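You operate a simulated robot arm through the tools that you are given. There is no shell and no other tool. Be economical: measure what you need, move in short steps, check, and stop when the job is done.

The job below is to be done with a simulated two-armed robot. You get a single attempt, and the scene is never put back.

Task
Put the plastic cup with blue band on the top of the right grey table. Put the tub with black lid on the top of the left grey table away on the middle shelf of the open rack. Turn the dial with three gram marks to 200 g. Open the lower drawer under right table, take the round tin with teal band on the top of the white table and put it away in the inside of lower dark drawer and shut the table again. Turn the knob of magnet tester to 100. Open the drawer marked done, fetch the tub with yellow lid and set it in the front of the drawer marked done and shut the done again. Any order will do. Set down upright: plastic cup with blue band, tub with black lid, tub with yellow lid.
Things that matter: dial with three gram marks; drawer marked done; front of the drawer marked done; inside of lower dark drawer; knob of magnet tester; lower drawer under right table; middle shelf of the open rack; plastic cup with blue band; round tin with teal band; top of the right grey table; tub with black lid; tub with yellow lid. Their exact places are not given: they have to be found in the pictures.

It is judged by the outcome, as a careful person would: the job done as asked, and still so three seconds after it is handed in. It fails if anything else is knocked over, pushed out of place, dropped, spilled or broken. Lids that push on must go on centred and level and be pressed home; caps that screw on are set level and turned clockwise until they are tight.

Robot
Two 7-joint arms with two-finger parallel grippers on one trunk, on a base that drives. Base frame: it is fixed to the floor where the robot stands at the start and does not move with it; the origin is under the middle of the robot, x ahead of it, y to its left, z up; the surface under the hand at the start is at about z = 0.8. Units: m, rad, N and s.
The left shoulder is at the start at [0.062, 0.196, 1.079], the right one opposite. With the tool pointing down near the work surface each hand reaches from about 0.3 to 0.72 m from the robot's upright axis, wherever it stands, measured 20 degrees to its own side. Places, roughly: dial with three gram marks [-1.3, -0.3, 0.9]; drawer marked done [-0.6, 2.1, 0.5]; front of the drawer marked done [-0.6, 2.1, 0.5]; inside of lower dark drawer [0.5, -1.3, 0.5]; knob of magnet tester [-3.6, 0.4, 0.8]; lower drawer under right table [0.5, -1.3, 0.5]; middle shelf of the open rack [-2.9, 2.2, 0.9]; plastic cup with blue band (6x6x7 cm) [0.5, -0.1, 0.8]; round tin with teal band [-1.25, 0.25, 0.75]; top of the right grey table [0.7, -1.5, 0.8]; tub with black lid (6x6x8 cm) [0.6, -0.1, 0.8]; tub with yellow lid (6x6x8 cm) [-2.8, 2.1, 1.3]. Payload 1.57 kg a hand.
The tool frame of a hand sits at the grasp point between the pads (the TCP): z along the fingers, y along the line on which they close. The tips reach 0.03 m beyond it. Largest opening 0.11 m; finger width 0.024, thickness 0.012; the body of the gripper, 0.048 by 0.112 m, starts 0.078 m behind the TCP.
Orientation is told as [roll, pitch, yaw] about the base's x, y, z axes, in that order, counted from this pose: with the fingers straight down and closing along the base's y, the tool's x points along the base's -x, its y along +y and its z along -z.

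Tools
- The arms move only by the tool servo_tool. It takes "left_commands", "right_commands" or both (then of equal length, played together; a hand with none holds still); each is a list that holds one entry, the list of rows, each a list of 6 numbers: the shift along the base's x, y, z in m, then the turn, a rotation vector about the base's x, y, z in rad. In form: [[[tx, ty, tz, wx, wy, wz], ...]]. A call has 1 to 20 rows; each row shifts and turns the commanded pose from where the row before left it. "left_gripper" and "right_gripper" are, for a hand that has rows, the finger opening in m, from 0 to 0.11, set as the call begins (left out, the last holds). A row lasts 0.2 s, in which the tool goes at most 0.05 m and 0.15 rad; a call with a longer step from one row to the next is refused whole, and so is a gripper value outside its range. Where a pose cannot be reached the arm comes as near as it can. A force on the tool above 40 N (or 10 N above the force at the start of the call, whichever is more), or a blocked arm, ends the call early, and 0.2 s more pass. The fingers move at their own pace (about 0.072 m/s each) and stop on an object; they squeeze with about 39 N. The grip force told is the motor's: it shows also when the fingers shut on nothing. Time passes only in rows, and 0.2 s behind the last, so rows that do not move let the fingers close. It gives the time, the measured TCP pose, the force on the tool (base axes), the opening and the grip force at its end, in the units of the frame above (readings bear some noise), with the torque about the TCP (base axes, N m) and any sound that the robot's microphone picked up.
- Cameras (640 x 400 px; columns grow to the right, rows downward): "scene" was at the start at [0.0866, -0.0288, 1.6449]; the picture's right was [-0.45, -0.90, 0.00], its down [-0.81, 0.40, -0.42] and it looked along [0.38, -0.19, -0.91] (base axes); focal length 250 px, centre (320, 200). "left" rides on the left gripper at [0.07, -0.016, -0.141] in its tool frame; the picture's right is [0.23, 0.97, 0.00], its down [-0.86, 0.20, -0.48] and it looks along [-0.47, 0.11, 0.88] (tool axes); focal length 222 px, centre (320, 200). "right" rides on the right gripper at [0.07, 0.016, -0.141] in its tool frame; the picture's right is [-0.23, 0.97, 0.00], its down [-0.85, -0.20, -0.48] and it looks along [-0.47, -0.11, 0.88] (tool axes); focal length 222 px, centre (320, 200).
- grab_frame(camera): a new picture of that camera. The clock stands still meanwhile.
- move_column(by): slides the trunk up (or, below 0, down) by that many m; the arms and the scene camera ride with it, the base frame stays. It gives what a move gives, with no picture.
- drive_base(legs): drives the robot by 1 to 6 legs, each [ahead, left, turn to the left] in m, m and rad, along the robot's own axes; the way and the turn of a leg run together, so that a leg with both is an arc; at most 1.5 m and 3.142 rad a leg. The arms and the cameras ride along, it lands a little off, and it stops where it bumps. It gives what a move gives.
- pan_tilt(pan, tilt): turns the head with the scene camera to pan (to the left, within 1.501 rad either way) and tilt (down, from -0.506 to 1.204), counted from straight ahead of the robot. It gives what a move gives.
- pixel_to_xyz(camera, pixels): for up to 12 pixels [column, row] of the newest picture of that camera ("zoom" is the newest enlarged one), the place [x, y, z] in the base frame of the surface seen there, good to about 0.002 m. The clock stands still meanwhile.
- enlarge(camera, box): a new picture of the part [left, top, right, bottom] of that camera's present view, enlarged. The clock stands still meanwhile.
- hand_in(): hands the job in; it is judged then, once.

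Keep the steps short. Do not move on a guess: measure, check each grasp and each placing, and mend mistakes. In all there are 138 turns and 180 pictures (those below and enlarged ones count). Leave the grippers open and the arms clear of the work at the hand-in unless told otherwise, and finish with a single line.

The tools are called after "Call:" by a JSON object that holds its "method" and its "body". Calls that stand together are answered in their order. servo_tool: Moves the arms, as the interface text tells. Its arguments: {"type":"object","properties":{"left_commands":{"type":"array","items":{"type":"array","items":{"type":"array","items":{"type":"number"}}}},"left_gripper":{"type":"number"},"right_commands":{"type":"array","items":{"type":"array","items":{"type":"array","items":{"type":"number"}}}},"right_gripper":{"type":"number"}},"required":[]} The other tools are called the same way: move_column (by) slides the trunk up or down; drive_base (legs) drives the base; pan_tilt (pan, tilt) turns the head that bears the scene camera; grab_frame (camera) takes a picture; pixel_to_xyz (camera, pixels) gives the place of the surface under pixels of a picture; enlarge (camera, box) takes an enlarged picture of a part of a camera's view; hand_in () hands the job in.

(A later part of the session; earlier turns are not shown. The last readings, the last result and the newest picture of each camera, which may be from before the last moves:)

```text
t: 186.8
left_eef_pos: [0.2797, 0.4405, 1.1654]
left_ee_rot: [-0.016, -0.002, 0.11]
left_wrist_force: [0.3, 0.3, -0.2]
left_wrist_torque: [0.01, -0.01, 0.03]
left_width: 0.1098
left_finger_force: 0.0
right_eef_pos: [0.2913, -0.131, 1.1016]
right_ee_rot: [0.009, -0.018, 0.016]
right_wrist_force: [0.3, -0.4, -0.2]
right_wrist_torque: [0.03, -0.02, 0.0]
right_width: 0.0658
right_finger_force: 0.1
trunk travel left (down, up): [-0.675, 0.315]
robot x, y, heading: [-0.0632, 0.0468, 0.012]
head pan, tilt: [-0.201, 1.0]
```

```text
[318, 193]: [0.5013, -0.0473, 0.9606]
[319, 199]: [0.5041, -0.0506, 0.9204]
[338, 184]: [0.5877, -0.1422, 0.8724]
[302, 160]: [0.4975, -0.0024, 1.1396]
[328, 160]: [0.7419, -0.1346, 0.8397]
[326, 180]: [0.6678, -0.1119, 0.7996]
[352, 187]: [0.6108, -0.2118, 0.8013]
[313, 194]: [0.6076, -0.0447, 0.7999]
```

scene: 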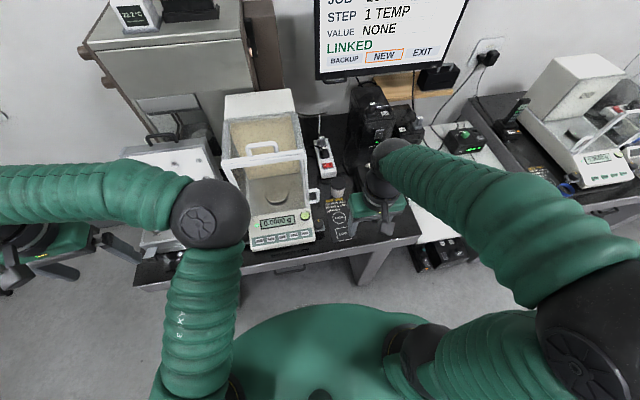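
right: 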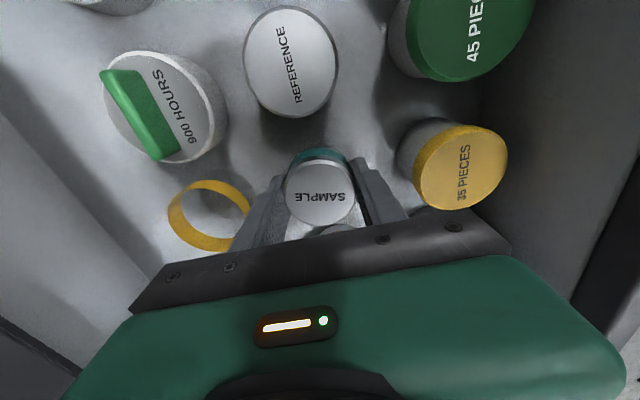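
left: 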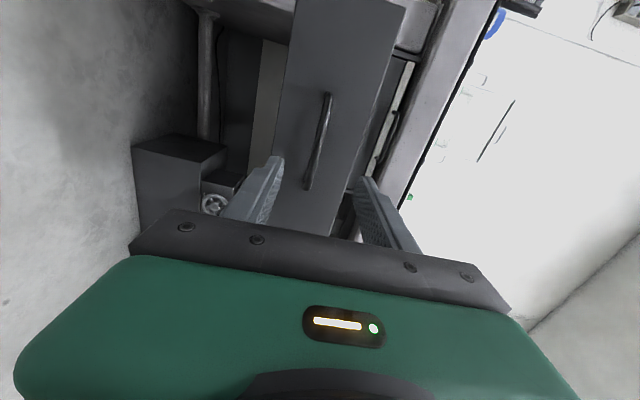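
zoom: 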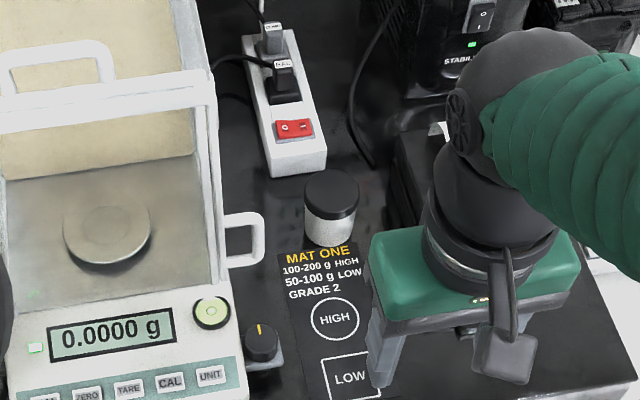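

The handle is at y ≥ -0.053, clear of the hand at y ≈ -0.145. I'll drive 0.05 closer and reach above the tub.

Call:
{"method": "drive_base", "body": {"legs": [[0.05, 0, -0.012]]}}

Call:
{"method": "servo_tool", "body": {"right_commands": [[[0.04, -0.002, 0, 0, 0.01, 0], [0.04, -0.002, 0, 0, 0.01, 0], [0.04, -0.002, -0.01, 0, 0, 0], [0.04, -0.002, -0.02, 0, 0, 0], [0.04, -0.002, -0.02, 0, 0, 0], [0.04, -0.002, -0.02, 0, 0, 0], [0.013, -0.001, -0.02, 0, 0, 0], [0, 0, 0, 0, 0, 0]]], "right_gripper": 0.095}}

Call:
{"method": "enlarge", "body": {"camera": "right", "box": [200, 70, 440, 250]}}

Call:
{"method": "pixel_to_xyz", "body": {"camera": "zoom", "pixels": [[320, 200], [300, 200], [340, 200], [320, 180], [320, 220], [280, 200], [360, 200]]}}

```text
t: 187.7
left_eef_pos: [0.3247, 0.437, 1.168]
left_ee_rot: [-0.018, -0.012, 0.096]
left_wrist_force: [-0.6, -0.7, 0.3]
left_wrist_torque: [0.02, -0.02, -0.01]
left_width: 0.1102
left_finger_force: 0.1
right_eef_pos: [0.33, -0.1348, 1.1046]
right_ee_rot: [0.011, -0.028, 0.002]
right_wrist_force: [-0.6, -0.2, 0.5]
right_wrist_torque: [0.0, -0.03, -0.03]
right_width: 0.0663
right_finger_force: 0.1
trunk travel left (down, up): [-0.675, 0.315]
robot x, y, heading: [-0.0117, 0.0465, -0.001]
head pan, tilt: [-0.201, 1.0]
```

```text
t: 189.5
left_eef_pos: [0.3315, 0.437, 1.1652]
left_ee_rot: [-0.018, -0.006, 0.102]
left_wrist_force: [0.4, 0.1, 1.0]
left_wrist_torque: [0.01, -0.01, -0.01]
left_width: 0.1101
left_finger_force: 0.1
right_eef_pos: [0.5918, -0.1464, 1.0119]
right_ee_rot: [0.01, 0.0, 0.002]
right_wrist_force: [-0.3, -0.1, 0.1]
right_wrist_torque: [0.0, 0.01, 0.01]
right_width: 0.095
right_finger_force: 0.0
trunk travel left (down, up): [-0.675, 0.315]
robot x, y, heading: [-0.0157, 0.0471, 0.006]
head pan, tilt: [-0.201, 1.0]
```

```text
2.22 times, centred on (320, 160) of right
```

zoom: 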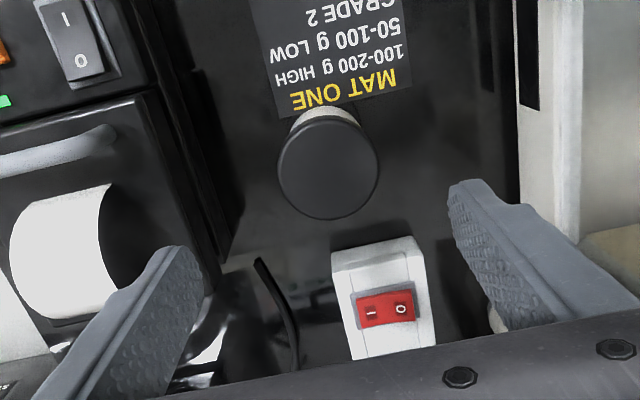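

```text
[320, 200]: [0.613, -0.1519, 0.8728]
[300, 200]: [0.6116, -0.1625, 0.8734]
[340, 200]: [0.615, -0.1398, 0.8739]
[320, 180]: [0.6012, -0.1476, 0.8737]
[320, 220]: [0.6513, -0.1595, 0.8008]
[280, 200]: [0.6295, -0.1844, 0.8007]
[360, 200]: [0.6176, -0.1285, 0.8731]
```

Call:
{"method": "pixel_to_xyz", "body": {"camera": "zoom", "pixels": [[195, 220], [220, 255], [240, 215], [165, 100], [185, 170], [328, 167], [279, 172], [377, 163], [320, 118], [332, 217]]}}

```text
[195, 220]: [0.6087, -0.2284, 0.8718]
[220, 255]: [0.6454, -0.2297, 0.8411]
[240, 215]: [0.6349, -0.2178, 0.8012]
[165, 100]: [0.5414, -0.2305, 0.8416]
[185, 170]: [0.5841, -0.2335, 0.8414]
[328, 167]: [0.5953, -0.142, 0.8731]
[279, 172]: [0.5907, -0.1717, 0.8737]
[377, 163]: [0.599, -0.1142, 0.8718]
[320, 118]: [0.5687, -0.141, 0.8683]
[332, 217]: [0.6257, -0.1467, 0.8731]
```

Tub centre (0.595, -0.143), with the printer 3 cm clear. I'll lower to z 0.84.

Call:
{"method": "servo_tool", "body": {"right_commands": [[[0.003, 0.0035, -0.03, -0.01, 0, 0], [0, 0, -0.04, 0, 0, 0], [0, 0, -0.04, 0, 0, 0], [0, 0, -0.04, 0, 0, 0], [0, 0, -0.022, 0, 0, 0], [0, 0, 0, 0, 0, 0]]], "right_gripper": 0.09}}

Call:
{"method": "enlarge", "body": {"camera": "right", "box": [200, 90, 440, 250]}}

```text
t: 190.9
left_eef_pos: [0.3332, 0.4374, 1.1659]
left_ee_rot: [-0.018, -0.005, 0.102]
left_wrist_force: [-0.2, 0.6, 0.1]
left_wrist_torque: [0.01, -0.03, 0.02]
left_width: 0.1102
left_finger_force: 0.0
right_eef_pos: [0.5938, -0.1443, 0.8402]
right_ee_rot: [0.0, 0.001, 0.003]
right_wrist_force: [-0.1, 0.1, 0.4]
right_wrist_torque: [0.03, -0.04, 0.03]
right_width: 0.0901
right_finger_force: 0.1
trunk travel left (down, up): [-0.675, 0.315]
robot x, y, heading: [-0.0141, 0.046, 0.0]
head pan, tilt: [-0.201, 1.0]
```

```text
2.50 times, centred on (320, 170) of right
```

zoom: 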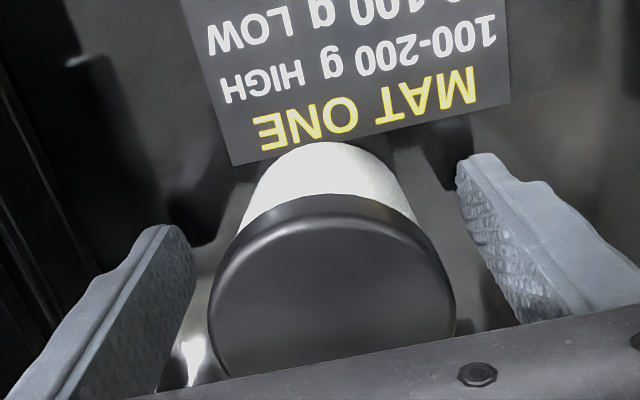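

Well centred. Close, lift and draw back.

Call:
{"method": "servo_tool", "body": {"right_commands": [[[0, 0, 0, 0, 0, 0], [0, 0, 0, 0, 0, 0], [0, 0, 0, 0, 0, 0], [0, 0, 0, 0, 0, 0], [0, 0, 0.03, 0, 0, 0], [0, 0, 0.04, 0, 0, 0], [0, 0, 0.04, 0, 0, 0], [0, 0, 0.04, 0, 0, 0], [0, 0, 0.04, 0, 0, 0], [0, 0, 0.04, 0, 0, 0], [-0.04, 0, 0.02, 0, 0, 0], [-0.04, -0.01, 0.01, 0, 0, 0], [-0.04, -0.01, 0, 0, 0, 0], [-0.04, -0.01, 0, 0, 0, 0], [-0.04, -0.01, 0, 0, 0, 0], [-0.02, 0, 0, 0, 0, 0], [0, 0, 0, 0, 0, 0]]], "right_gripper": 0.04}}

Call:
{"method": "grab_frame", "body": {"camera": "right"}}

Call:
{"method": "drive_base", "body": {"legs": [[-0.4, 0, 0]]}}

```text
t: 194.5
left_eef_pos: [0.3353, 0.4362, 1.1654]
left_ee_rot: [-0.017, -0.004, 0.1]
left_wrist_force: [-0.3, -0.3, -0.2]
left_wrist_torque: [-0.02, 0.02, 0.02]
left_width: 0.11
left_finger_force: 0.1
right_eef_pos: [0.3736, -0.1864, 1.0992]
right_ee_rot: [-0.001, 0.002, 0.001]
right_wrist_force: [0.5, 0.1, -1.4]
right_wrist_torque: [-0.03, 0.01, 0.0]
right_width: 0.0584
right_finger_force: 39.1
trunk travel left (down, up): [-0.675, 0.315]
robot x, y, heading: [-0.0115, 0.0484, 0.005]
head pan, tilt: [-0.201, 1.0]
```

```text
109 pictures are left
```

right: 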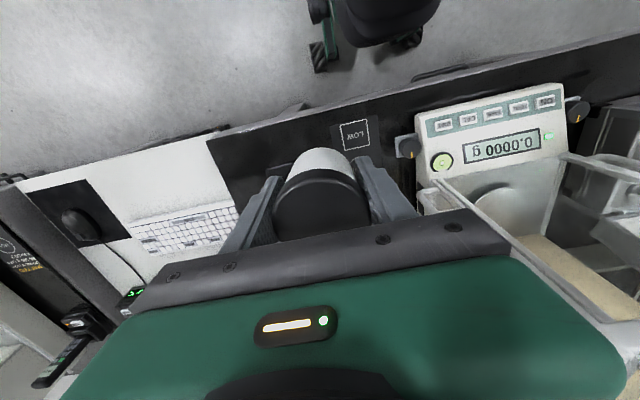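

```text
t: 197.0
left_eef_pos: [-0.064, 0.4363, 1.1645]
left_ee_rot: [-0.016, -0.002, 0.101]
left_wrist_force: [0.4, -0.1, 0.4]
left_wrist_torque: [0.02, 0.01, 0.03]
left_width: 0.1101
left_finger_force: 0.0
right_eef_pos: [-0.0228, -0.186, 1.1]
right_ee_rot: [0.001, 0.005, 0.001]
right_wrist_force: [-0.3, -0.4, -0.2]
right_wrist_torque: [0.01, 0.01, -0.03]
right_width: 0.0584
right_finger_force: 39.2
trunk travel left (down, up): [-0.675, 0.315]
robot x, y, heading: [-0.4082, 0.0461, 0.004]
head pan, tilt: [-0.201, 1.0]
```

The tub is held (0.058). I'll turn toward +y, drive up the corridor and look at the rack side.

Call:
{"method": "drive_base", "body": {"legs": [[0, 0, 1.567], [1.1, 0, 0], [0, 1.2, 0]]}}

Call:
{"method": "pan_tilt", "body": {"pan": 0.5, "tilt": 0.5}}

Call:
{"method": "grab_frame", "body": {"camera": "scene"}}

```text
t: 212.2
left_eef_pos: [-2.0383, 1.4345, 1.1664]
left_ee_rot: [-0.015, -0.004, 1.702]
left_wrist_force: [0.0, 0.8, 0.4]
left_wrist_torque: [0.0, 0.02, 0.03]
left_width: 0.11
left_finger_force: 0.2
right_eef_pos: [-1.4178, 1.4922, 1.1003]
right_ee_rot: [0.002, 0.001, 1.603]
right_wrist_force: [-0.5, 0.0, -0.9]
right_wrist_torque: [0.0, 0.0, -0.02]
right_width: 0.0585
right_finger_force: 38.8
trunk travel left (down, up): [-0.675, 0.315]
robot x, y, heading: [-1.6434, 1.1, 1.602]
head pan, tilt: [-0.201, 1.0]
```

```text
t: 213.2
left_eef_pos: [-2.0422, 1.4334, 1.1668]
left_ee_rot: [-0.015, -0.004, 1.699]
left_wrist_force: [1.4, -0.8, -0.4]
left_wrist_torque: [0.01, 0.02, -0.01]
left_width: 0.1098
left_finger_force: 0.0
right_eef_pos: [-1.4204, 1.491, 1.1008]
right_ee_rot: [0.0, 0.0, 1.603]
right_wrist_force: [0.0, 0.2, -1.3]
right_wrist_torque: [0.0, -0.03, 0.01]
right_width: 0.0584
right_finger_force: 39.1
trunk travel left (down, up): [-0.675, 0.315]
robot x, y, heading: [-1.643, 1.1005, 1.602]
head pan, tilt: [0.499, 0.499]
```

```text
108 pictures are left
```

scene: 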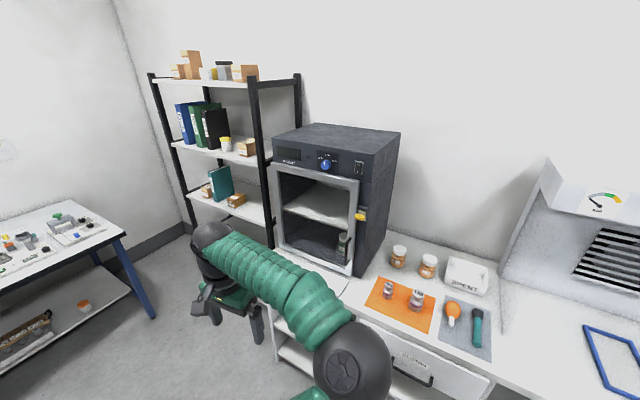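

Call:
{"method": "enlarge", "body": {"camera": "scene", "box": [140, 60, 310, 230]}}

Call:
{"method": "pixel_to_xyz", "body": {"camera": "scene", "pixels": [[225, 140], [225, 152], [240, 160], [245, 210], [262, 222], [205, 200], [250, 80], [265, 165], [190, 147], [260, 120], [272, 200], [200, 205]]}}

```text
2.35 times, centred on (225, 145) of scene
```

zoom: 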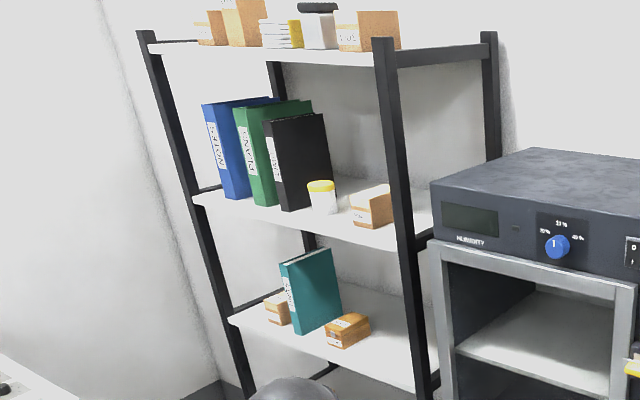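

```text
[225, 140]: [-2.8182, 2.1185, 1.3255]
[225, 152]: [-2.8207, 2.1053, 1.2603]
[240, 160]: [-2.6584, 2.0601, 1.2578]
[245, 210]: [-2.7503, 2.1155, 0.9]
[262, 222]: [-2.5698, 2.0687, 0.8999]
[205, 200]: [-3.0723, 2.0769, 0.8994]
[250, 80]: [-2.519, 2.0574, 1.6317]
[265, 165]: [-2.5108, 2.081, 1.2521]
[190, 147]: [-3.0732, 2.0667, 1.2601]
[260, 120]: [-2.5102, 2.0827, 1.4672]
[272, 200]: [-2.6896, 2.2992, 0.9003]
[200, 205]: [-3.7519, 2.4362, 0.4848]
```

Rack shelves are at z 1.26 and 0.90. The yellow-lid tub is at (-2.82, 2.11, 1.26). I'll drive further left in front of the rack.

Call:
{"method": "pixel_to_xyz", "body": {"camera": "scene", "pixels": [[150, 315], [120, 240], [60, 210], [275, 350], [350, 275], [300, 260], [355, 150], [280, 130]]}}

Call:
{"method": "drive_base", "body": {"legs": [[0, 1.15, -0.03]]}}

Call:
{"method": "pan_tilt", "body": {"pan": -0.1, "tilt": 0.5}}

Call:
{"method": "grab_frame", "body": {"camera": "scene"}}

```text
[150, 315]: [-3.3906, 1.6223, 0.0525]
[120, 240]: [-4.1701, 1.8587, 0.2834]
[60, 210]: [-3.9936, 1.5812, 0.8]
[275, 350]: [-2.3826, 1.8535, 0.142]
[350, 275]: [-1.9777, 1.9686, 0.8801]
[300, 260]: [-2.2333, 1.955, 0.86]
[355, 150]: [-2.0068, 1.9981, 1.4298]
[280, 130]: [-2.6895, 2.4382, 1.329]
```

```text
t: 219.0
left_eef_pos: [-3.1693, 1.421, 1.1664]
left_ee_rot: [-0.013, -0.002, 1.676]
left_wrist_force: [0.4, -0.6, 0.6]
left_wrist_torque: [0.01, -0.01, -0.02]
left_width: 0.1101
left_finger_force: 0.1
right_eef_pos: [-2.5458, 1.464, 1.0994]
right_ee_rot: [0.0, 0.001, 1.577]
right_wrist_force: [1.0, -0.3, -0.5]
right_wrist_torque: [-0.03, -0.01, -0.04]
right_width: 0.0587
right_finger_force: 38.5
trunk travel left (down, up): [-0.675, 0.315]
robot x, y, heading: [-2.7774, 1.0812, 1.576]
head pan, tilt: [0.499, 0.499]
```

```text
t: 220.0
left_eef_pos: [-3.1713, 1.4196, 1.1668]
left_ee_rot: [-0.016, -0.004, 1.678]
left_wrist_force: [-0.5, -0.6, 0.3]
left_wrist_torque: [0.02, 0.0, 0.0]
left_width: 0.1102
left_finger_force: 0.1
right_eef_pos: [-2.5483, 1.4634, 1.1014]
right_ee_rot: [-0.001, 0.0, 1.579]
right_wrist_force: [0.0, -1.3, -1.5]
right_wrist_torque: [0.01, -0.02, -0.04]
right_width: 0.0586
right_finger_force: 38.9
trunk travel left (down, up): [-0.675, 0.315]
robot x, y, heading: [-2.7829, 1.0824, 1.577]
head pan, tilt: [-0.099, 0.499]
```

```text
106 pictures are left
```

scene: 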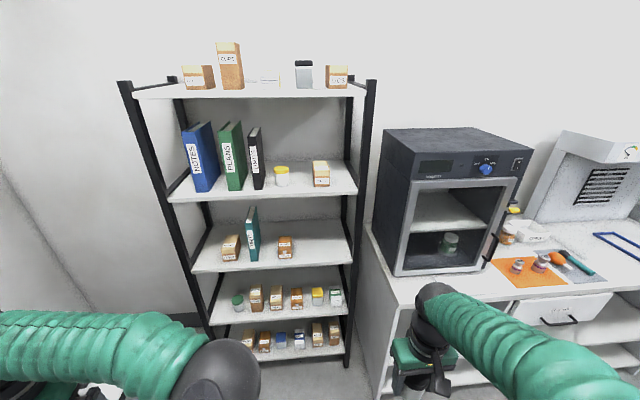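

Call:
{"method": "enlarge", "body": {"camera": "scene", "box": [180, 150, 370, 290]}}

Call:
{"method": "pixel_to_xyz", "body": {"camera": "scene", "pixels": [[293, 250], [285, 252], [320, 250], [345, 258], [310, 264], [350, 230], [282, 170], [276, 180], [289, 180], [282, 187], [313, 180], [263, 180]]}}

```text
2.86 times, centred on (275, 220) of scene
```

zoom: 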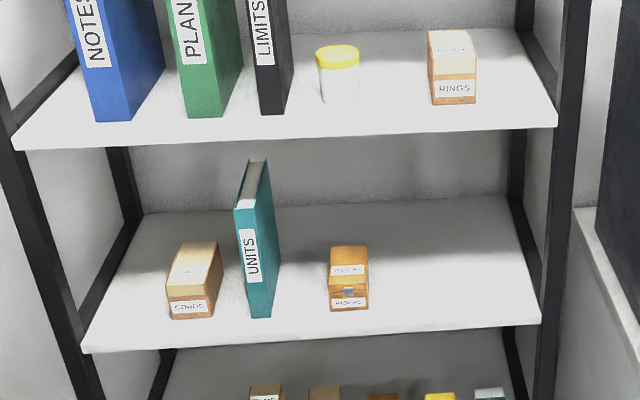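

```text
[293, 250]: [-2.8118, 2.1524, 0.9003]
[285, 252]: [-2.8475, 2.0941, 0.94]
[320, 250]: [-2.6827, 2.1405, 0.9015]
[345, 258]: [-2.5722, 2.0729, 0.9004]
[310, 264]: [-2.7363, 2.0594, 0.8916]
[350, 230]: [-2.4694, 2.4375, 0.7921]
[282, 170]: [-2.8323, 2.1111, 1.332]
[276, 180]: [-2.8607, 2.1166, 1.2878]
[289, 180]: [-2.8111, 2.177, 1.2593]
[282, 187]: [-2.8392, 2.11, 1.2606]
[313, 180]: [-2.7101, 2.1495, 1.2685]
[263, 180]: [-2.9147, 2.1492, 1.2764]
```

Free spot on the middle shelf: (-2.68, 2.115). I'll drive up to it and lower the tub to entry height.

Call:
{"method": "drive_base", "body": {"legs": [[0.42, 0.05, 0]]}}

Call:
{"method": "servo_tool", "body": {"right_commands": [[[-0.02, 0, -0.03, 0, 0, 0], [-0.02, 0, -0.03, 0, 0, 0], [-0.02, 0, -0.03, 0, 0, 0], [-0.02, 0, -0.03, 0, 0, 0], [0, 0, -0.013, 0, 0, 0], [0, 0, 0, 0, 0, 0]]]}}

Call:
{"method": "pan_tilt", "body": {"pan": -0.2, "tilt": 0.7}}

Call:
{"method": "grab_frame", "body": {"camera": "scene"}}

Call:
{"method": "grab_frame", "body": {"camera": "right"}}

```text
t: 222.7
left_eef_pos: [-3.2227, 1.8411, 1.1666]
left_ee_rot: [-0.016, -0.006, 1.676]
left_wrist_force: [0.5, 0.2, 0.4]
left_wrist_torque: [0.0, 0.01, -0.04]
left_width: 0.1101
left_finger_force: 0.1
right_eef_pos: [-2.6012, 1.8844, 1.1022]
right_ee_rot: [0.0, -0.001, 1.578]
right_wrist_force: [0.5, 0.0, -0.5]
right_wrist_torque: [0.0, 0.0, 0.02]
right_width: 0.0585
right_finger_force: 38.8
trunk travel left (down, up): [-0.675, 0.315]
robot x, y, heading: [-2.8359, 1.5033, 1.58]
head pan, tilt: [-0.099, 0.499]
```

```text
t: 224.1
left_eef_pos: [-3.2248, 1.8407, 1.1667]
left_ee_rot: [-0.017, -0.005, 1.679]
left_wrist_force: [0.8, 0.2, 0.4]
left_wrist_torque: [-0.01, -0.03, 0.01]
left_width: 0.11
left_finger_force: 0.1
right_eef_pos: [-2.6818, 1.8852, 0.969]
right_ee_rot: [0.0, 0.0, 1.579]
right_wrist_force: [0.0, 0.3, -1.3]
right_wrist_torque: [-0.01, 0.01, 0.0]
right_width: 0.0584
right_finger_force: 38.9
trunk travel left (down, up): [-0.675, 0.315]
robot x, y, heading: [-2.8301, 1.5017, 1.581]
head pan, tilt: [-0.099, 0.499]
```

```text
t: 224.8
left_eef_pos: [-3.2254, 1.8408, 1.1668]
left_ee_rot: [-0.018, -0.005, 1.679]
left_wrist_force: [-0.2, -0.6, 0.5]
left_wrist_torque: [0.04, 0.02, -0.03]
left_width: 0.1097
left_finger_force: 0.1
right_eef_pos: [-2.6809, 1.8857, 0.9685]
right_ee_rot: [0.0, 0.001, 1.578]
right_wrist_force: [-0.2, 0.0, -1.2]
right_wrist_torque: [-0.03, -0.02, 0.0]
right_width: 0.0586
right_finger_force: 39.2
trunk travel left (down, up): [-0.675, 0.315]
robot x, y, heading: [-2.8325, 1.5003, 1.574]
head pan, tilt: [-0.201, 0.7]
```

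```text
104 pictures are left
```

scene: 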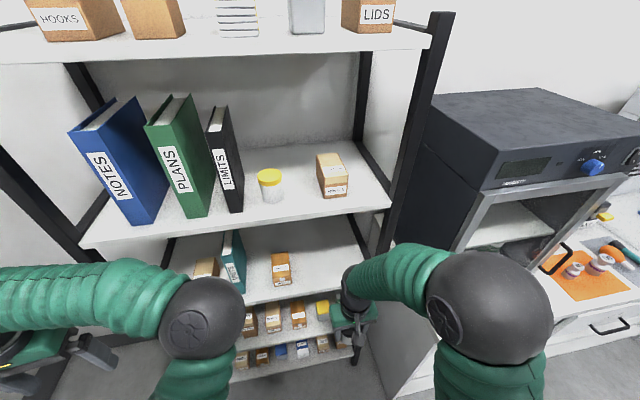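

```text
103 pictures are left
```

right: 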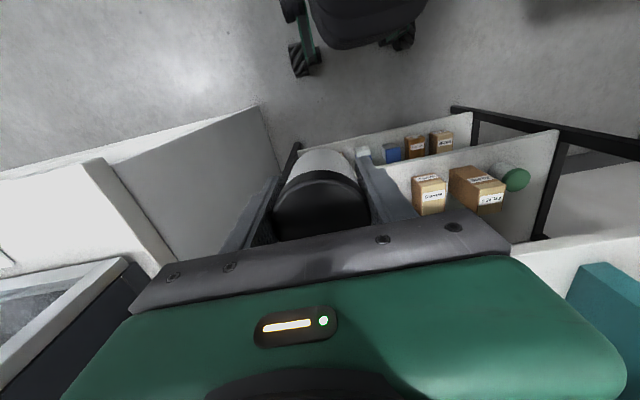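

Call:
{"method": "pixel_to_xyz", "body": {"camera": "scene", "pixels": [[348, 275], [358, 262], [380, 255], [410, 248], [450, 255], [348, 300], [390, 205], [300, 222], [340, 215]]}}

```text
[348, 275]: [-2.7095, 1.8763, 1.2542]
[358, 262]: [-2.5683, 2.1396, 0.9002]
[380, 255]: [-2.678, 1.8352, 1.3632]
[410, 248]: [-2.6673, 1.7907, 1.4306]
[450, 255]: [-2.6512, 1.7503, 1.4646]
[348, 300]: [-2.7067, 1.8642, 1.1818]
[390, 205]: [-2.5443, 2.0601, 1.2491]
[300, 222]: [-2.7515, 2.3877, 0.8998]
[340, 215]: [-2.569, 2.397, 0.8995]
```

At this trunk height the forearm rises too steeply and would touch the shelf above. I'll lower the trunk 0.25 and raise the hand by the same, to flatten the forearm.

Call:
{"method": "move_column", "body": {"by": -0.25}}

Call:
{"method": "servo_tool", "body": {"right_commands": [[[0, 0, 0.042, 0, 0, 0], [0, 0, 0.042, 0, 0, 0], [0, 0, 0.042, 0, 0, 0], [0, 0, 0.042, 0, 0, 0], [0, 0, 0.042, 0, 0, 0], [0, 0, 0.04, 0, 0, 0], [0, 0, 0, 0, 0, 0]]]}}

Call:
{"method": "grab_frame", "body": {"camera": "scene"}}

```text
t: 227.4
left_eef_pos: [-3.2243, 1.8413, 0.9163]
left_ee_rot: [-0.016, -0.006, 1.679]
left_wrist_force: [-0.9, -0.3, 0.4]
left_wrist_torque: [0.01, 0.0, 0.0]
left_width: 0.1101
left_finger_force: 0.0
right_eef_pos: [-2.6814, 1.8832, 0.7178]
right_ee_rot: [0.0, 0.0, 1.576]
right_wrist_force: [0.3, -0.1, -0.9]
right_wrist_torque: [0.02, -0.01, -0.02]
right_width: 0.0584
right_finger_force: 39.2
trunk travel left (down, up): [-0.425, 0.565]
robot x, y, heading: [-2.8329, 1.5002, 1.581]
head pan, tilt: [-0.201, 0.7]
```

```text
t: 229.0
left_eef_pos: [-3.2236, 1.8418, 0.9163]
left_ee_rot: [-0.014, -0.005, 1.678]
left_wrist_force: [-0.3, -0.9, 0.0]
left_wrist_torque: [0.01, 0.03, -0.02]
left_width: 0.1098
left_finger_force: 0.2
right_eef_pos: [-2.6807, 1.8843, 0.9683]
right_ee_rot: [0.0, 0.001, 1.578]
right_wrist_force: [-0.4, 0.0, -1.1]
right_wrist_torque: [0.01, 0.01, 0.0]
right_width: 0.0585
right_finger_force: 38.9
trunk travel left (down, up): [-0.425, 0.565]
robot x, y, heading: [-2.8359, 1.506, 1.577]
head pan, tilt: [-0.201, 0.7]
```

```text
102 pictures are left
```

scene: 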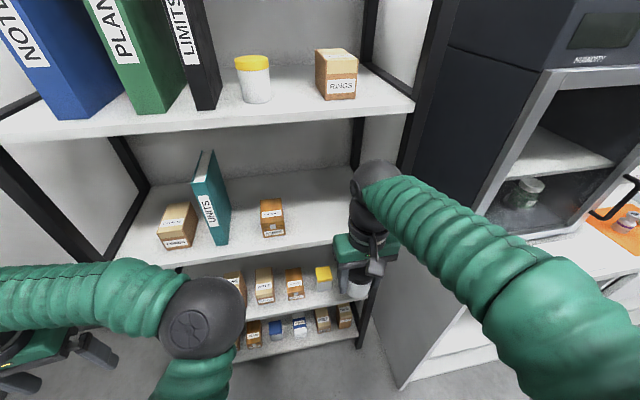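

Call:
{"method": "pixel_to_xyz", "body": {"camera": "scene", "pixels": [[375, 163], [390, 170], [410, 182], [430, 195], [460, 215], [355, 185], [380, 118], [310, 118], [353, 168]]}}

```text
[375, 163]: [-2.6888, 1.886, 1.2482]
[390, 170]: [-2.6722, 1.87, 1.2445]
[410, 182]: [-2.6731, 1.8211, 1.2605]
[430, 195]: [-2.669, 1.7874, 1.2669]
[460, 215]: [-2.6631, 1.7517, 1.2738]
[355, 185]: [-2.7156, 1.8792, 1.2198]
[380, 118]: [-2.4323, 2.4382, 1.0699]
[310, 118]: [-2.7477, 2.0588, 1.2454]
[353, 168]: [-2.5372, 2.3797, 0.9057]
```

Now the forearm is flat; its top is 0.28 above the TCP. I need the upper shelf's underside height, so I'll zoom on its front edge.

Call:
{"method": "enlarge", "body": {"camera": "scene", "box": [280, 90, 420, 180]}}

Call:
{"method": "pixel_to_xyz", "body": {"camera": "zoom", "pixels": [[200, 108], [200, 114], [200, 120], [200, 126], [200, 132], [200, 138], [200, 144], [400, 80], [400, 88], [400, 96], [400, 104], [400, 112]]}}

```text
4.44 times, centred on (350, 135) of scene
```

zoom: 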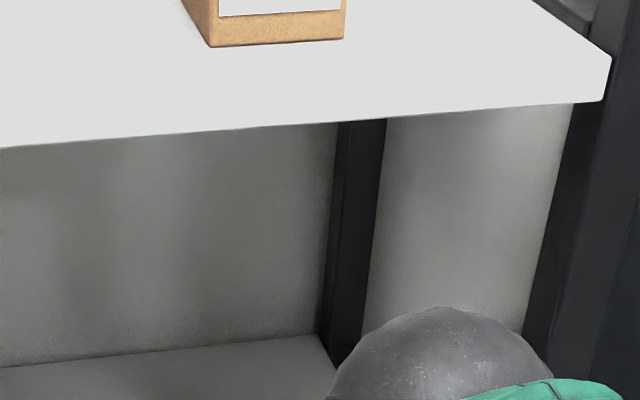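

```text
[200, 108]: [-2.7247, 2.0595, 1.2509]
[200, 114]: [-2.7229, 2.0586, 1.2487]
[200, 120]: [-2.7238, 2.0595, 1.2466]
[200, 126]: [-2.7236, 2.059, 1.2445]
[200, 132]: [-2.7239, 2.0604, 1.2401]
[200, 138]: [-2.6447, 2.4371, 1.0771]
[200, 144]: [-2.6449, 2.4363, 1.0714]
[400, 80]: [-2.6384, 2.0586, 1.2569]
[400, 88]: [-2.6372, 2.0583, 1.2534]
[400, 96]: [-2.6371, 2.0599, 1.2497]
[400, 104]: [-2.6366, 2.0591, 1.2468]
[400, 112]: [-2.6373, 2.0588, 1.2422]
```

The underside is at 1.239; with TCP 0.942 the wrist top is about 1.222. I'll lower the trunk another 0.12 so the forearm slopes away, and re-measure.

Call:
{"method": "move_column", "body": {"by": -0.12}}

Call:
{"method": "servo_tool", "body": {"right_commands": [[[0, 0, 0.04, 0, 0, 0], [0, 0, 0.035, 0, 0, 0], [0, 0, 0.02, 0, 0, 0], [0, 0, 0, 0, 0, 0]]]}}

Call:
{"method": "grab_frame", "body": {"camera": "scene"}}

Call:
{"method": "enlarge", "body": {"camera": "right", "box": [200, 100, 440, 260]}}

```text
t: 230.5
left_eef_pos: [-3.2252, 1.841, 0.7954]
left_ee_rot: [-0.016, -0.006, 1.679]
left_wrist_force: [-0.5, 0.1, 0.2]
left_wrist_torque: [-0.04, -0.01, 0.01]
left_width: 0.1101
left_finger_force: 0.1
right_eef_pos: [-2.6807, 1.8836, 0.8487]
right_ee_rot: [0.0, 0.001, 1.578]
right_wrist_force: [0.3, 0.3, -0.1]
right_wrist_torque: [0.02, 0.02, -0.03]
right_width: 0.0586
right_finger_force: 39.3
trunk travel left (down, up): [-0.305, 0.685]
robot x, y, heading: [-2.8315, 1.5002, 1.575]
head pan, tilt: [-0.201, 0.7]
```

```text
t: 231.5
left_eef_pos: [-3.2243, 1.8417, 0.7968]
left_ee_rot: [-0.017, -0.005, 1.679]
left_wrist_force: [0.1, 0.2, 0.0]
left_wrist_torque: [-0.02, -0.01, -0.01]
left_width: 0.1101
left_finger_force: 0.1
right_eef_pos: [-2.6804, 1.8843, 0.9425]
right_ee_rot: [0.001, 0.0, 1.577]
right_wrist_force: [-0.4, -0.1, -0.8]
right_wrist_torque: [-0.01, 0.01, -0.01]
right_width: 0.0585
right_finger_force: 39.0
trunk travel left (down, up): [-0.305, 0.685]
robot x, y, heading: [-2.8375, 1.5032, 1.577]
head pan, tilt: [-0.201, 0.7]
```

```text
100 pictures are left
```

scene: 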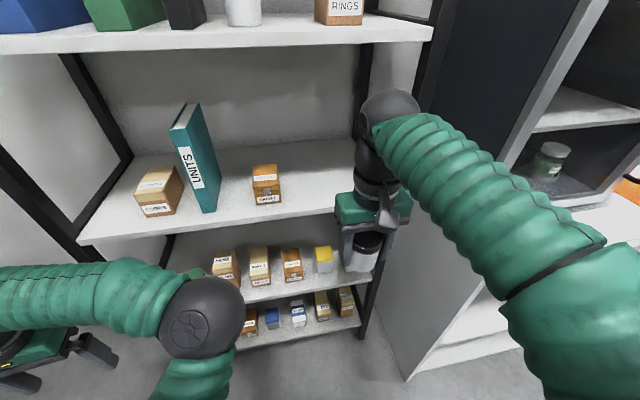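

```text
2.50 times, centred on (320, 180) of right
```

zoom: 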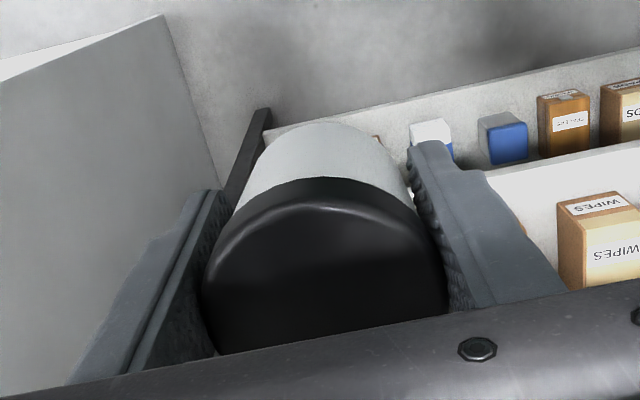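

Call:
{"method": "pixel_to_xyz", "body": {"camera": "scene", "pixels": [[390, 92], [375, 97], [405, 95], [400, 118], [420, 122], [450, 135], [362, 245], [362, 265], [280, 215], [340, 208]]}}

```text
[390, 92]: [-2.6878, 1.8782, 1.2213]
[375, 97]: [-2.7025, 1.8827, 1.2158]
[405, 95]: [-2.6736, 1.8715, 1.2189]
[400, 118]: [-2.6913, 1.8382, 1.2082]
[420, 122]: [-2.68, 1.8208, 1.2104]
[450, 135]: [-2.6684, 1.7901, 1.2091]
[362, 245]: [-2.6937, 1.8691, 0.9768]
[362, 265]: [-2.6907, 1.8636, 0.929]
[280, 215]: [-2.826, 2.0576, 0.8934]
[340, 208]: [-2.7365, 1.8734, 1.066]
```

Forearm now at most 1.221. I'll slide the tub in over the shelf to y = 2.10.

Call:
{"method": "servo_tool", "body": {"right_commands": [[[0, 0.03, 0.001, 0, 0, 0], [0, 0.03, 0, 0, 0, 0], [0, 0.03, 0, 0, 0, 0], [0, 0.03, 0, 0, 0, 0], [0, 0.03, 0, 0, 0, 0], [0, 0.03, 0, 0, 0, 0], [0, 0.02, 0, 0, 0, 0], [0, 0.018, 0, 0, 0, 0], [0, 0, 0, 0, 0, 0]]]}}

Call:
{"method": "grab_frame", "body": {"camera": "scene"}}

```text
t: 233.5
left_eef_pos: [-3.2254, 1.839, 0.7982]
left_ee_rot: [-0.02, -0.009, 1.676]
left_wrist_force: [0.5, 0.6, 0.2]
left_wrist_torque: [-0.01, 0.01, 0.01]
left_width: 0.1098
left_finger_force: 0.1
right_eef_pos: [-2.6811, 2.0642, 0.9346]
right_ee_rot: [-0.001, -0.006, 1.578]
right_wrist_force: [0.0, -5.6, 29.8]
right_wrist_torque: [0.36, 0.07, 0.03]
right_width: 0.0584
right_finger_force: 38.9
right hand out of reach, approached as far as the arm can: row 6, 7, 8
trunk travel left (down, up): [-0.305, 0.685]
robot x, y, heading: [-2.8323, 1.5023, 1.578]
head pan, tilt: [-0.201, 0.7]
```

```text
98 pictures are left
```

scene: 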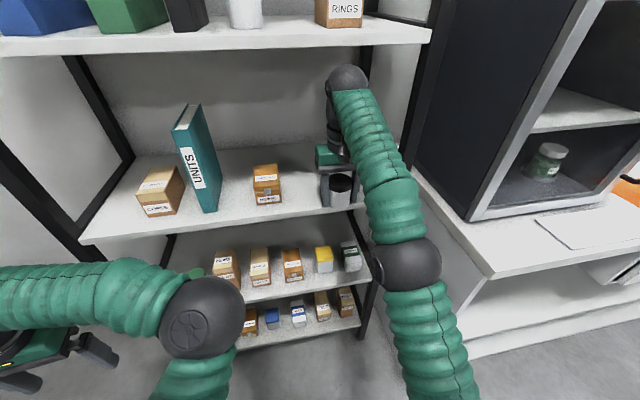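

It ran out of reach at y 2.064 and sagged onto the shelf edge. I'll back the command off and lift it, then drive the base nearer.

Call:
{"method": "servo_tool", "body": {"right_commands": [[[0, -0.04, 0.003, 0, 0, 0], [0, -0.04, 0, 0, 0, 0], [0, -0.04, 0, 0, 0, 0], [0, -0.03, 0, 0, 0, 0], [0, 0, 0, 0, 0, 0]]]}}

Call:
{"method": "enlarge", "body": {"camera": "right", "box": [200, 100, 440, 260]}}

Call:
{"method": "enlarge", "body": {"camera": "scene", "box": [290, 60, 440, 260]}}

```text
t: 234.7
left_eef_pos: [-3.2241, 1.8426, 0.7964]
left_ee_rot: [-0.018, -0.004, 1.678]
left_wrist_force: [0.0, -0.2, -0.1]
left_wrist_torque: [-0.03, -0.01, -0.05]
left_width: 0.1101
left_finger_force: 0.0
right_eef_pos: [-2.6783, 1.9177, 0.9334]
right_ee_rot: [0.001, -0.002, 1.579]
right_wrist_force: [-0.2, -0.1, -1.2]
right_wrist_torque: [-0.01, -0.02, 0.01]
right_width: 0.0589
right_finger_force: 39.3
trunk travel left (down, up): [-0.305, 0.685]
robot x, y, heading: [-2.8348, 1.503, 1.58]
head pan, tilt: [-0.201, 0.7]
```

```text
2.50 times, centred on (320, 180) of right
```

zoom: 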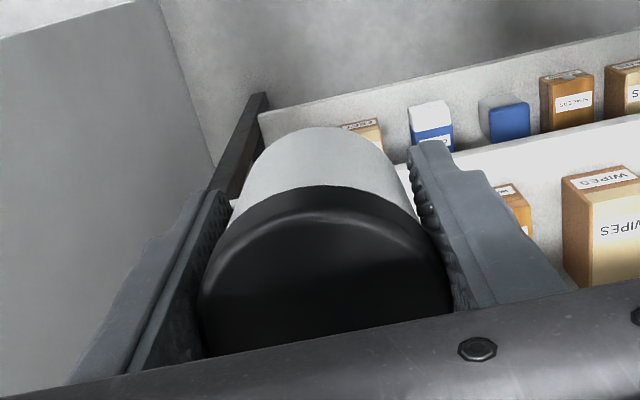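

```text
2.00 times, centred on (365, 160) of scene
```

zoom: 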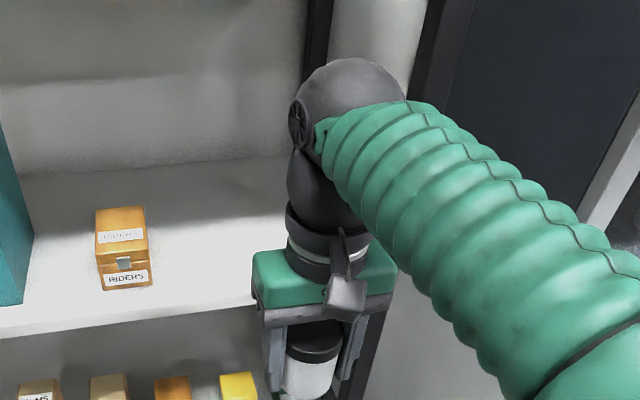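

Still held well. I'll raise to TCP 0.945, drive 0.10 nearer and measure again.

Call:
{"method": "servo_tool", "body": {"right_commands": [[[0, -0.02, 0.0115, 0, 0, 0], [0, 0, 0, 0, 0, 0]]]}}

Call:
{"method": "drive_base", "body": {"legs": [[0.1, 0, 0]]}}

Call:
{"method": "grab_frame", "body": {"camera": "scene"}}

Call:
{"method": "pixel_to_xyz", "body": {"camera": "scene", "pixels": [[370, 75], [380, 80], [395, 90], [360, 85], [385, 100]]}}

```text
t: 235.3
left_eef_pos: [-3.2238, 1.8422, 0.7952]
left_ee_rot: [-0.016, -0.005, 1.678]
left_wrist_force: [-0.5, 0.2, 0.3]
left_wrist_torque: [-0.04, 0.05, 0.01]
left_width: 0.1101
left_finger_force: 0.1
right_eef_pos: [-2.679, 1.8976, 0.9449]
right_ee_rot: [-0.001, -0.001, 1.578]
right_wrist_force: [0.0, 0.8, -1.1]
right_wrist_torque: [-0.05, -0.03, 0.01]
right_width: 0.0588
right_finger_force: 38.7
trunk travel left (down, up): [-0.305, 0.685]
robot x, y, heading: [-2.8325, 1.5033, 1.574]
head pan, tilt: [-0.201, 0.7]
```

```text
t: 236.4
left_eef_pos: [-3.2257, 1.9423, 0.7956]
left_ee_rot: [-0.018, -0.004, 1.677]
left_wrist_force: [0.4, -0.6, -0.1]
left_wrist_torque: [0.0, -0.01, 0.02]
left_width: 0.1099
left_finger_force: 0.0
right_eef_pos: [-2.6789, 1.9982, 0.9444]
right_ee_rot: [0.002, 0.002, 1.577]
right_wrist_force: [-0.6, 0.5, -1.1]
right_wrist_torque: [-0.06, 0.0, -0.03]
right_width: 0.0588
right_finger_force: 38.8
trunk travel left (down, up): [-0.305, 0.685]
robot x, y, heading: [-2.834, 1.6004, 1.57]
head pan, tilt: [-0.201, 0.7]
```

```text
95 pictures are left
```

scene: 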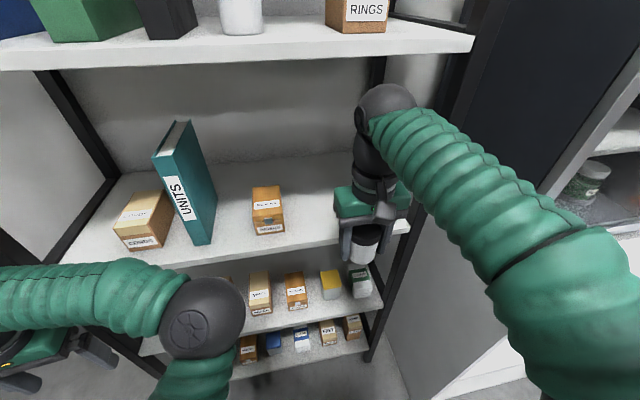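

```text
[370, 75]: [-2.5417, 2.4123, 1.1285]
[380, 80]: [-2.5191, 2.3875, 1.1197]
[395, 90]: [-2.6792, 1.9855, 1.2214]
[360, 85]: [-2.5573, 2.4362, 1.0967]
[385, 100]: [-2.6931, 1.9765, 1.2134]
```

Call:
{"method": "servo_tool", "body": {"right_commands": [[[0, 0.02, 0.001, 0, 0, 0], [0, 0.02, 0, 0, 0, 0], [0, 0.02, 0, 0, 0, 0], [0, 0.02, 0, 0, 0, 0], [0, 0.025, 0, 0, 0, 0], [0, 0, 0, 0, 0, 0]]]}}

Call:
{"method": "grab_frame", "body": {"camera": "scene"}}

Call:
{"method": "enlarge", "body": {"camera": "right", "box": [200, 100, 440, 260]}}

```text
t: 237.8
left_eef_pos: [-3.2247, 1.9397, 0.7965]
left_ee_rot: [-0.018, -0.007, 1.681]
left_wrist_force: [0.3, 0.0, -0.3]
left_wrist_torque: [-0.01, -0.01, 0.03]
left_width: 0.1098
left_finger_force: 0.1
right_eef_pos: [-2.6778, 2.1003, 0.9476]
right_ee_rot: [-0.001, -0.002, 1.576]
right_wrist_force: [0.9, -0.3, -0.9]
right_wrist_torque: [0.0, 0.04, 0.02]
right_width: 0.0585
right_finger_force: 39.3
trunk travel left (down, up): [-0.305, 0.685]
robot x, y, heading: [-2.833, 1.5989, 1.575]
head pan, tilt: [-0.201, 0.7]
```

```text
94 pictures are left
```

scene: 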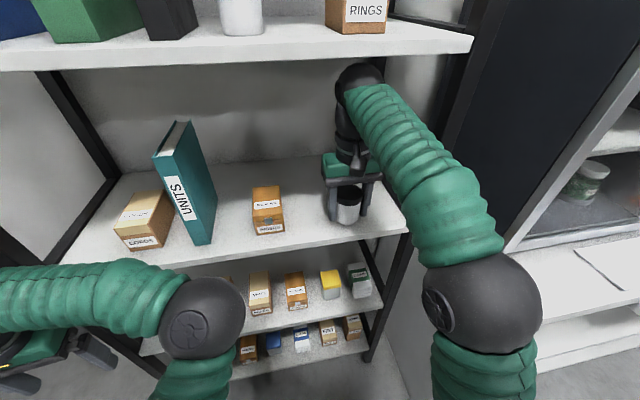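

```text
2.50 times, centred on (320, 180) of right
```

zoom: 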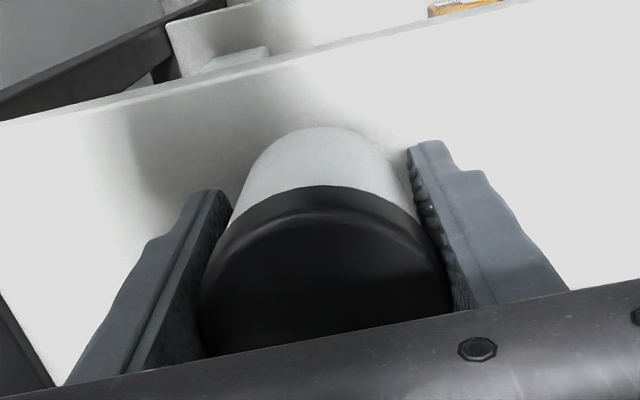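

On the shelf. I'll go 12 mm deeper, then lower gently until contact.

Call:
{"method": "servo_tool", "body": {"right_commands": [[[0, 0.012, 0, 0, 0, 0], [0, 0, -0.003, 0, 0, 0], [0, 0, -0.002, 0, 0, 0], [0, 0, -0.001, 0, 0, 0], [0, 0, 0, 0, 0, 0]]]}}

```text
t: 239.0
left_eef_pos: [-3.2249, 1.9398, 0.797]
left_ee_rot: [-0.017, -0.008, 1.678]
left_wrist_force: [-0.9, -0.2, 1.2]
left_wrist_torque: [0.01, 0.01, 0.02]
left_width: 0.1102
left_finger_force: 0.2
right_eef_pos: [-2.6798, 2.1127, 0.941]
right_ee_rot: [0.0, 0.0, 1.576]
right_wrist_force: [-0.1, -0.8, -1.0]
right_wrist_torque: [-0.02, 0.01, -0.02]
right_width: 0.0586
right_finger_force: 39.3
trunk travel left (down, up): [-0.305, 0.685]
robot x, y, heading: [-2.835, 1.6019, 1.577]
head pan, tilt: [-0.201, 0.7]
```

Call:
{"method": "servo_tool", "body": {"right_commands": [[[0, 0, -0.002, 0, 0, 0], [0, 0, 0, 0, 0, 0]]]}}

Call:
{"method": "servo_tool", "body": {"right_commands": [[[0, 0, -0.002, 0, 0, 0], [0, 0, 0, 0, 0, 0]]]}}

Call:
{"method": "servo_tool", "body": {"right_commands": [[[0, 0, -0.001, 0, 0, 0], [0, 0, 0, 0, 0, 0]]]}}

```text
t: 239.6
left_eef_pos: [-3.2248, 1.9413, 0.797]
left_ee_rot: [-0.016, -0.007, 1.679]
left_wrist_force: [-0.8, 0.2, 0.3]
left_wrist_torque: [-0.04, 0.02, 0.02]
left_width: 0.1098
left_finger_force: 0.0
right_eef_pos: [-2.6794, 2.1137, 0.939]
right_ee_rot: [0.0, 0.0, 1.576]
right_wrist_force: [-0.1, 0.3, -0.9]
right_wrist_torque: [0.02, 0.0, 0.0]
right_width: 0.0589
right_finger_force: 39.1
trunk travel left (down, up): [-0.305, 0.685]
robot x, y, heading: [-2.8388, 1.6012, 1.578]
head pan, tilt: [-0.201, 0.7]
```

```text
t: 240.2
left_eef_pos: [-3.2241, 1.9409, 0.7961]
left_ee_rot: [-0.018, -0.006, 1.678]
left_wrist_force: [-0.6, 0.0, -0.6]
left_wrist_torque: [0.03, -0.04, 0.01]
left_width: 0.1098
left_finger_force: 0.1
right_eef_pos: [-2.6799, 2.1131, 0.9374]
right_ee_rot: [0.0, 0.0, 1.577]
right_wrist_force: [-0.2, -0.1, -0.9]
right_wrist_torque: [-0.03, 0.01, 0.01]
right_width: 0.0589
right_finger_force: 38.8
trunk travel left (down, up): [-0.305, 0.685]
robot x, y, heading: [-2.8364, 1.5994, 1.573]
head pan, tilt: [-0.201, 0.7]
```

```text
t: 240.8
left_eef_pos: [-3.225, 1.9404, 0.7962]
left_ee_rot: [-0.016, -0.006, 1.679]
left_wrist_force: [-0.1, -0.1, 0.0]
left_wrist_torque: [-0.01, 0.02, 0.0]
left_width: 0.11
left_finger_force: 0.2
right_eef_pos: [-2.6801, 2.113, 0.9352]
right_ee_rot: [0.002, 0.001, 1.578]
right_wrist_force: [0.3, 0.2, -1.1]
right_wrist_torque: [-0.01, -0.03, 0.02]
right_width: 0.0589
right_finger_force: 38.9
trunk travel left (down, up): [-0.305, 0.685]
robot x, y, heading: [-2.8341, 1.6015, 1.576]
head pan, tilt: [-0.201, 0.7]
```

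Call:
{"method": "servo_tool", "body": {"right_commands": [[[0, 0, -0.0015, 0, 0, 0], [0, 0, 0, 0, 0, 0]]]}}

Call:
{"method": "servo_tool", "body": {"right_commands": [[[0, 0, -0.0015, 0, 0, 0], [0, 0, 0, 0, 0, 0]]]}}

Call:
{"method": "enlarge", "body": {"camera": "scene", "box": [290, 130, 410, 260]}}

```text
t: 241.4
left_eef_pos: [-3.2248, 1.942, 0.7968]
left_ee_rot: [-0.016, -0.008, 1.679]
left_wrist_force: [0.4, -0.1, 0.3]
left_wrist_torque: [0.04, -0.01, 0.03]
left_width: 0.11
left_finger_force: 0.1
right_eef_pos: [-2.6803, 2.1125, 0.9347]
right_ee_rot: [0.001, 0.0, 1.575]
right_wrist_force: [-0.8, 0.0, -1.3]
right_wrist_torque: [0.0, -0.02, -0.01]
right_width: 0.059
right_finger_force: 39.5
trunk travel left (down, up): [-0.305, 0.685]
robot x, y, heading: [-2.8358, 1.598, 1.578]
head pan, tilt: [-0.201, 0.7]
```

```text
t: 242.0
left_eef_pos: [-3.2252, 1.9404, 0.7977]
left_ee_rot: [-0.019, -0.008, 1.679]
left_wrist_force: [-0.8, -0.4, 0.2]
left_wrist_torque: [0.03, 0.01, 0.01]
left_width: 0.1101
left_finger_force: 0.1
right_eef_pos: [-2.6793, 2.1124, 0.9336]
right_ee_rot: [-0.001, -0.005, 1.575]
right_wrist_force: [0.7, 3.6, 13.0]
right_wrist_torque: [0.31, 0.19, -0.05]
right_width: 0.0588
right_finger_force: 39.0
trunk travel left (down, up): [-0.305, 0.685]
robot x, y, heading: [-2.8367, 1.6024, 1.579]
head pan, tilt: [-0.201, 0.7]
```

```text
3.08 times, centred on (350, 195) of scene
```

zoom: 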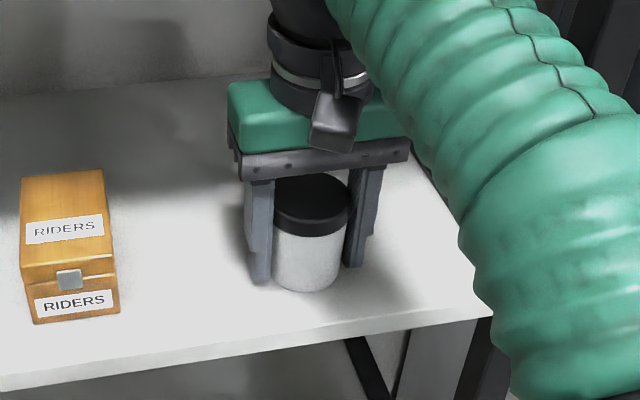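

Contact (13 N). Open and withdraw straight back.

Call:
{"method": "servo_tool", "body": {"right_commands": [[[0, 0, 0.001, 0, 0, 0], [0, 0, 0, 0, 0, 0], [0, 0, 0.002, 0, 0, 0], [0, -0.03, 0, 0, 0, 0], [0, -0.03, 0, 0, 0, 0], [0, -0.03, 0, 0, 0, 0], [0, -0.03, 0, 0, 0, 0], [0, -0.03, 0, 0, 0, 0], [0, -0.03, 0, 0, 0, 0], [0, 0, 0, 0, 0, 0]]], "right_gripper": 0.09}}

Call:
{"method": "drive_base", "body": {"legs": [[-0.3, 0, 0]]}}

Call:
{"method": "grab_frame", "body": {"camera": "scene"}}

```text
t: 244.2
left_eef_pos: [-3.2253, 1.9397, 0.7967]
left_ee_rot: [-0.018, -0.005, 1.677]
left_wrist_force: [0.5, -0.3, -0.1]
left_wrist_torque: [0.0, -0.04, 0.02]
left_width: 0.1099
left_finger_force: 0.1
right_eef_pos: [-2.6787, 1.9331, 0.936]
right_ee_rot: [0.0, 0.0, 1.575]
right_wrist_force: [0.2, 0.7, 0.6]
right_wrist_torque: [0.0, -0.01, 0.0]
right_width: 0.09
right_finger_force: 0.0
trunk travel left (down, up): [-0.305, 0.685]
robot x, y, heading: [-2.8307, 1.6036, 1.572]
head pan, tilt: [-0.201, 0.7]
```

```text
t: 246.3
left_eef_pos: [-3.2243, 1.6337, 0.7974]
left_ee_rot: [-0.017, -0.007, 1.682]
left_wrist_force: [0.5, -0.3, 0.1]
left_wrist_torque: [0.0, 0.0, -0.01]
left_width: 0.11
left_finger_force: 0.0
right_eef_pos: [-2.678, 1.6288, 0.9355]
right_ee_rot: [-0.001, -0.003, 1.582]
right_wrist_force: [0.6, 0.6, -0.4]
right_wrist_torque: [-0.01, -0.01, -0.01]
right_width: 0.09
right_finger_force: 0.1
trunk travel left (down, up): [-0.305, 0.685]
robot x, y, heading: [-2.8315, 1.2965, 1.578]
head pan, tilt: [-0.201, 0.7]
```

```text
91 pictures are left
```

scene: 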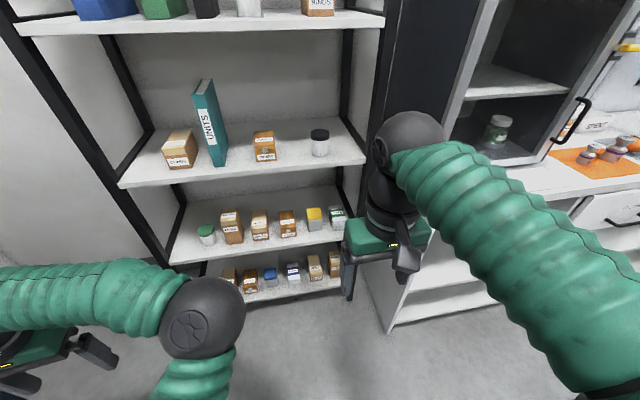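

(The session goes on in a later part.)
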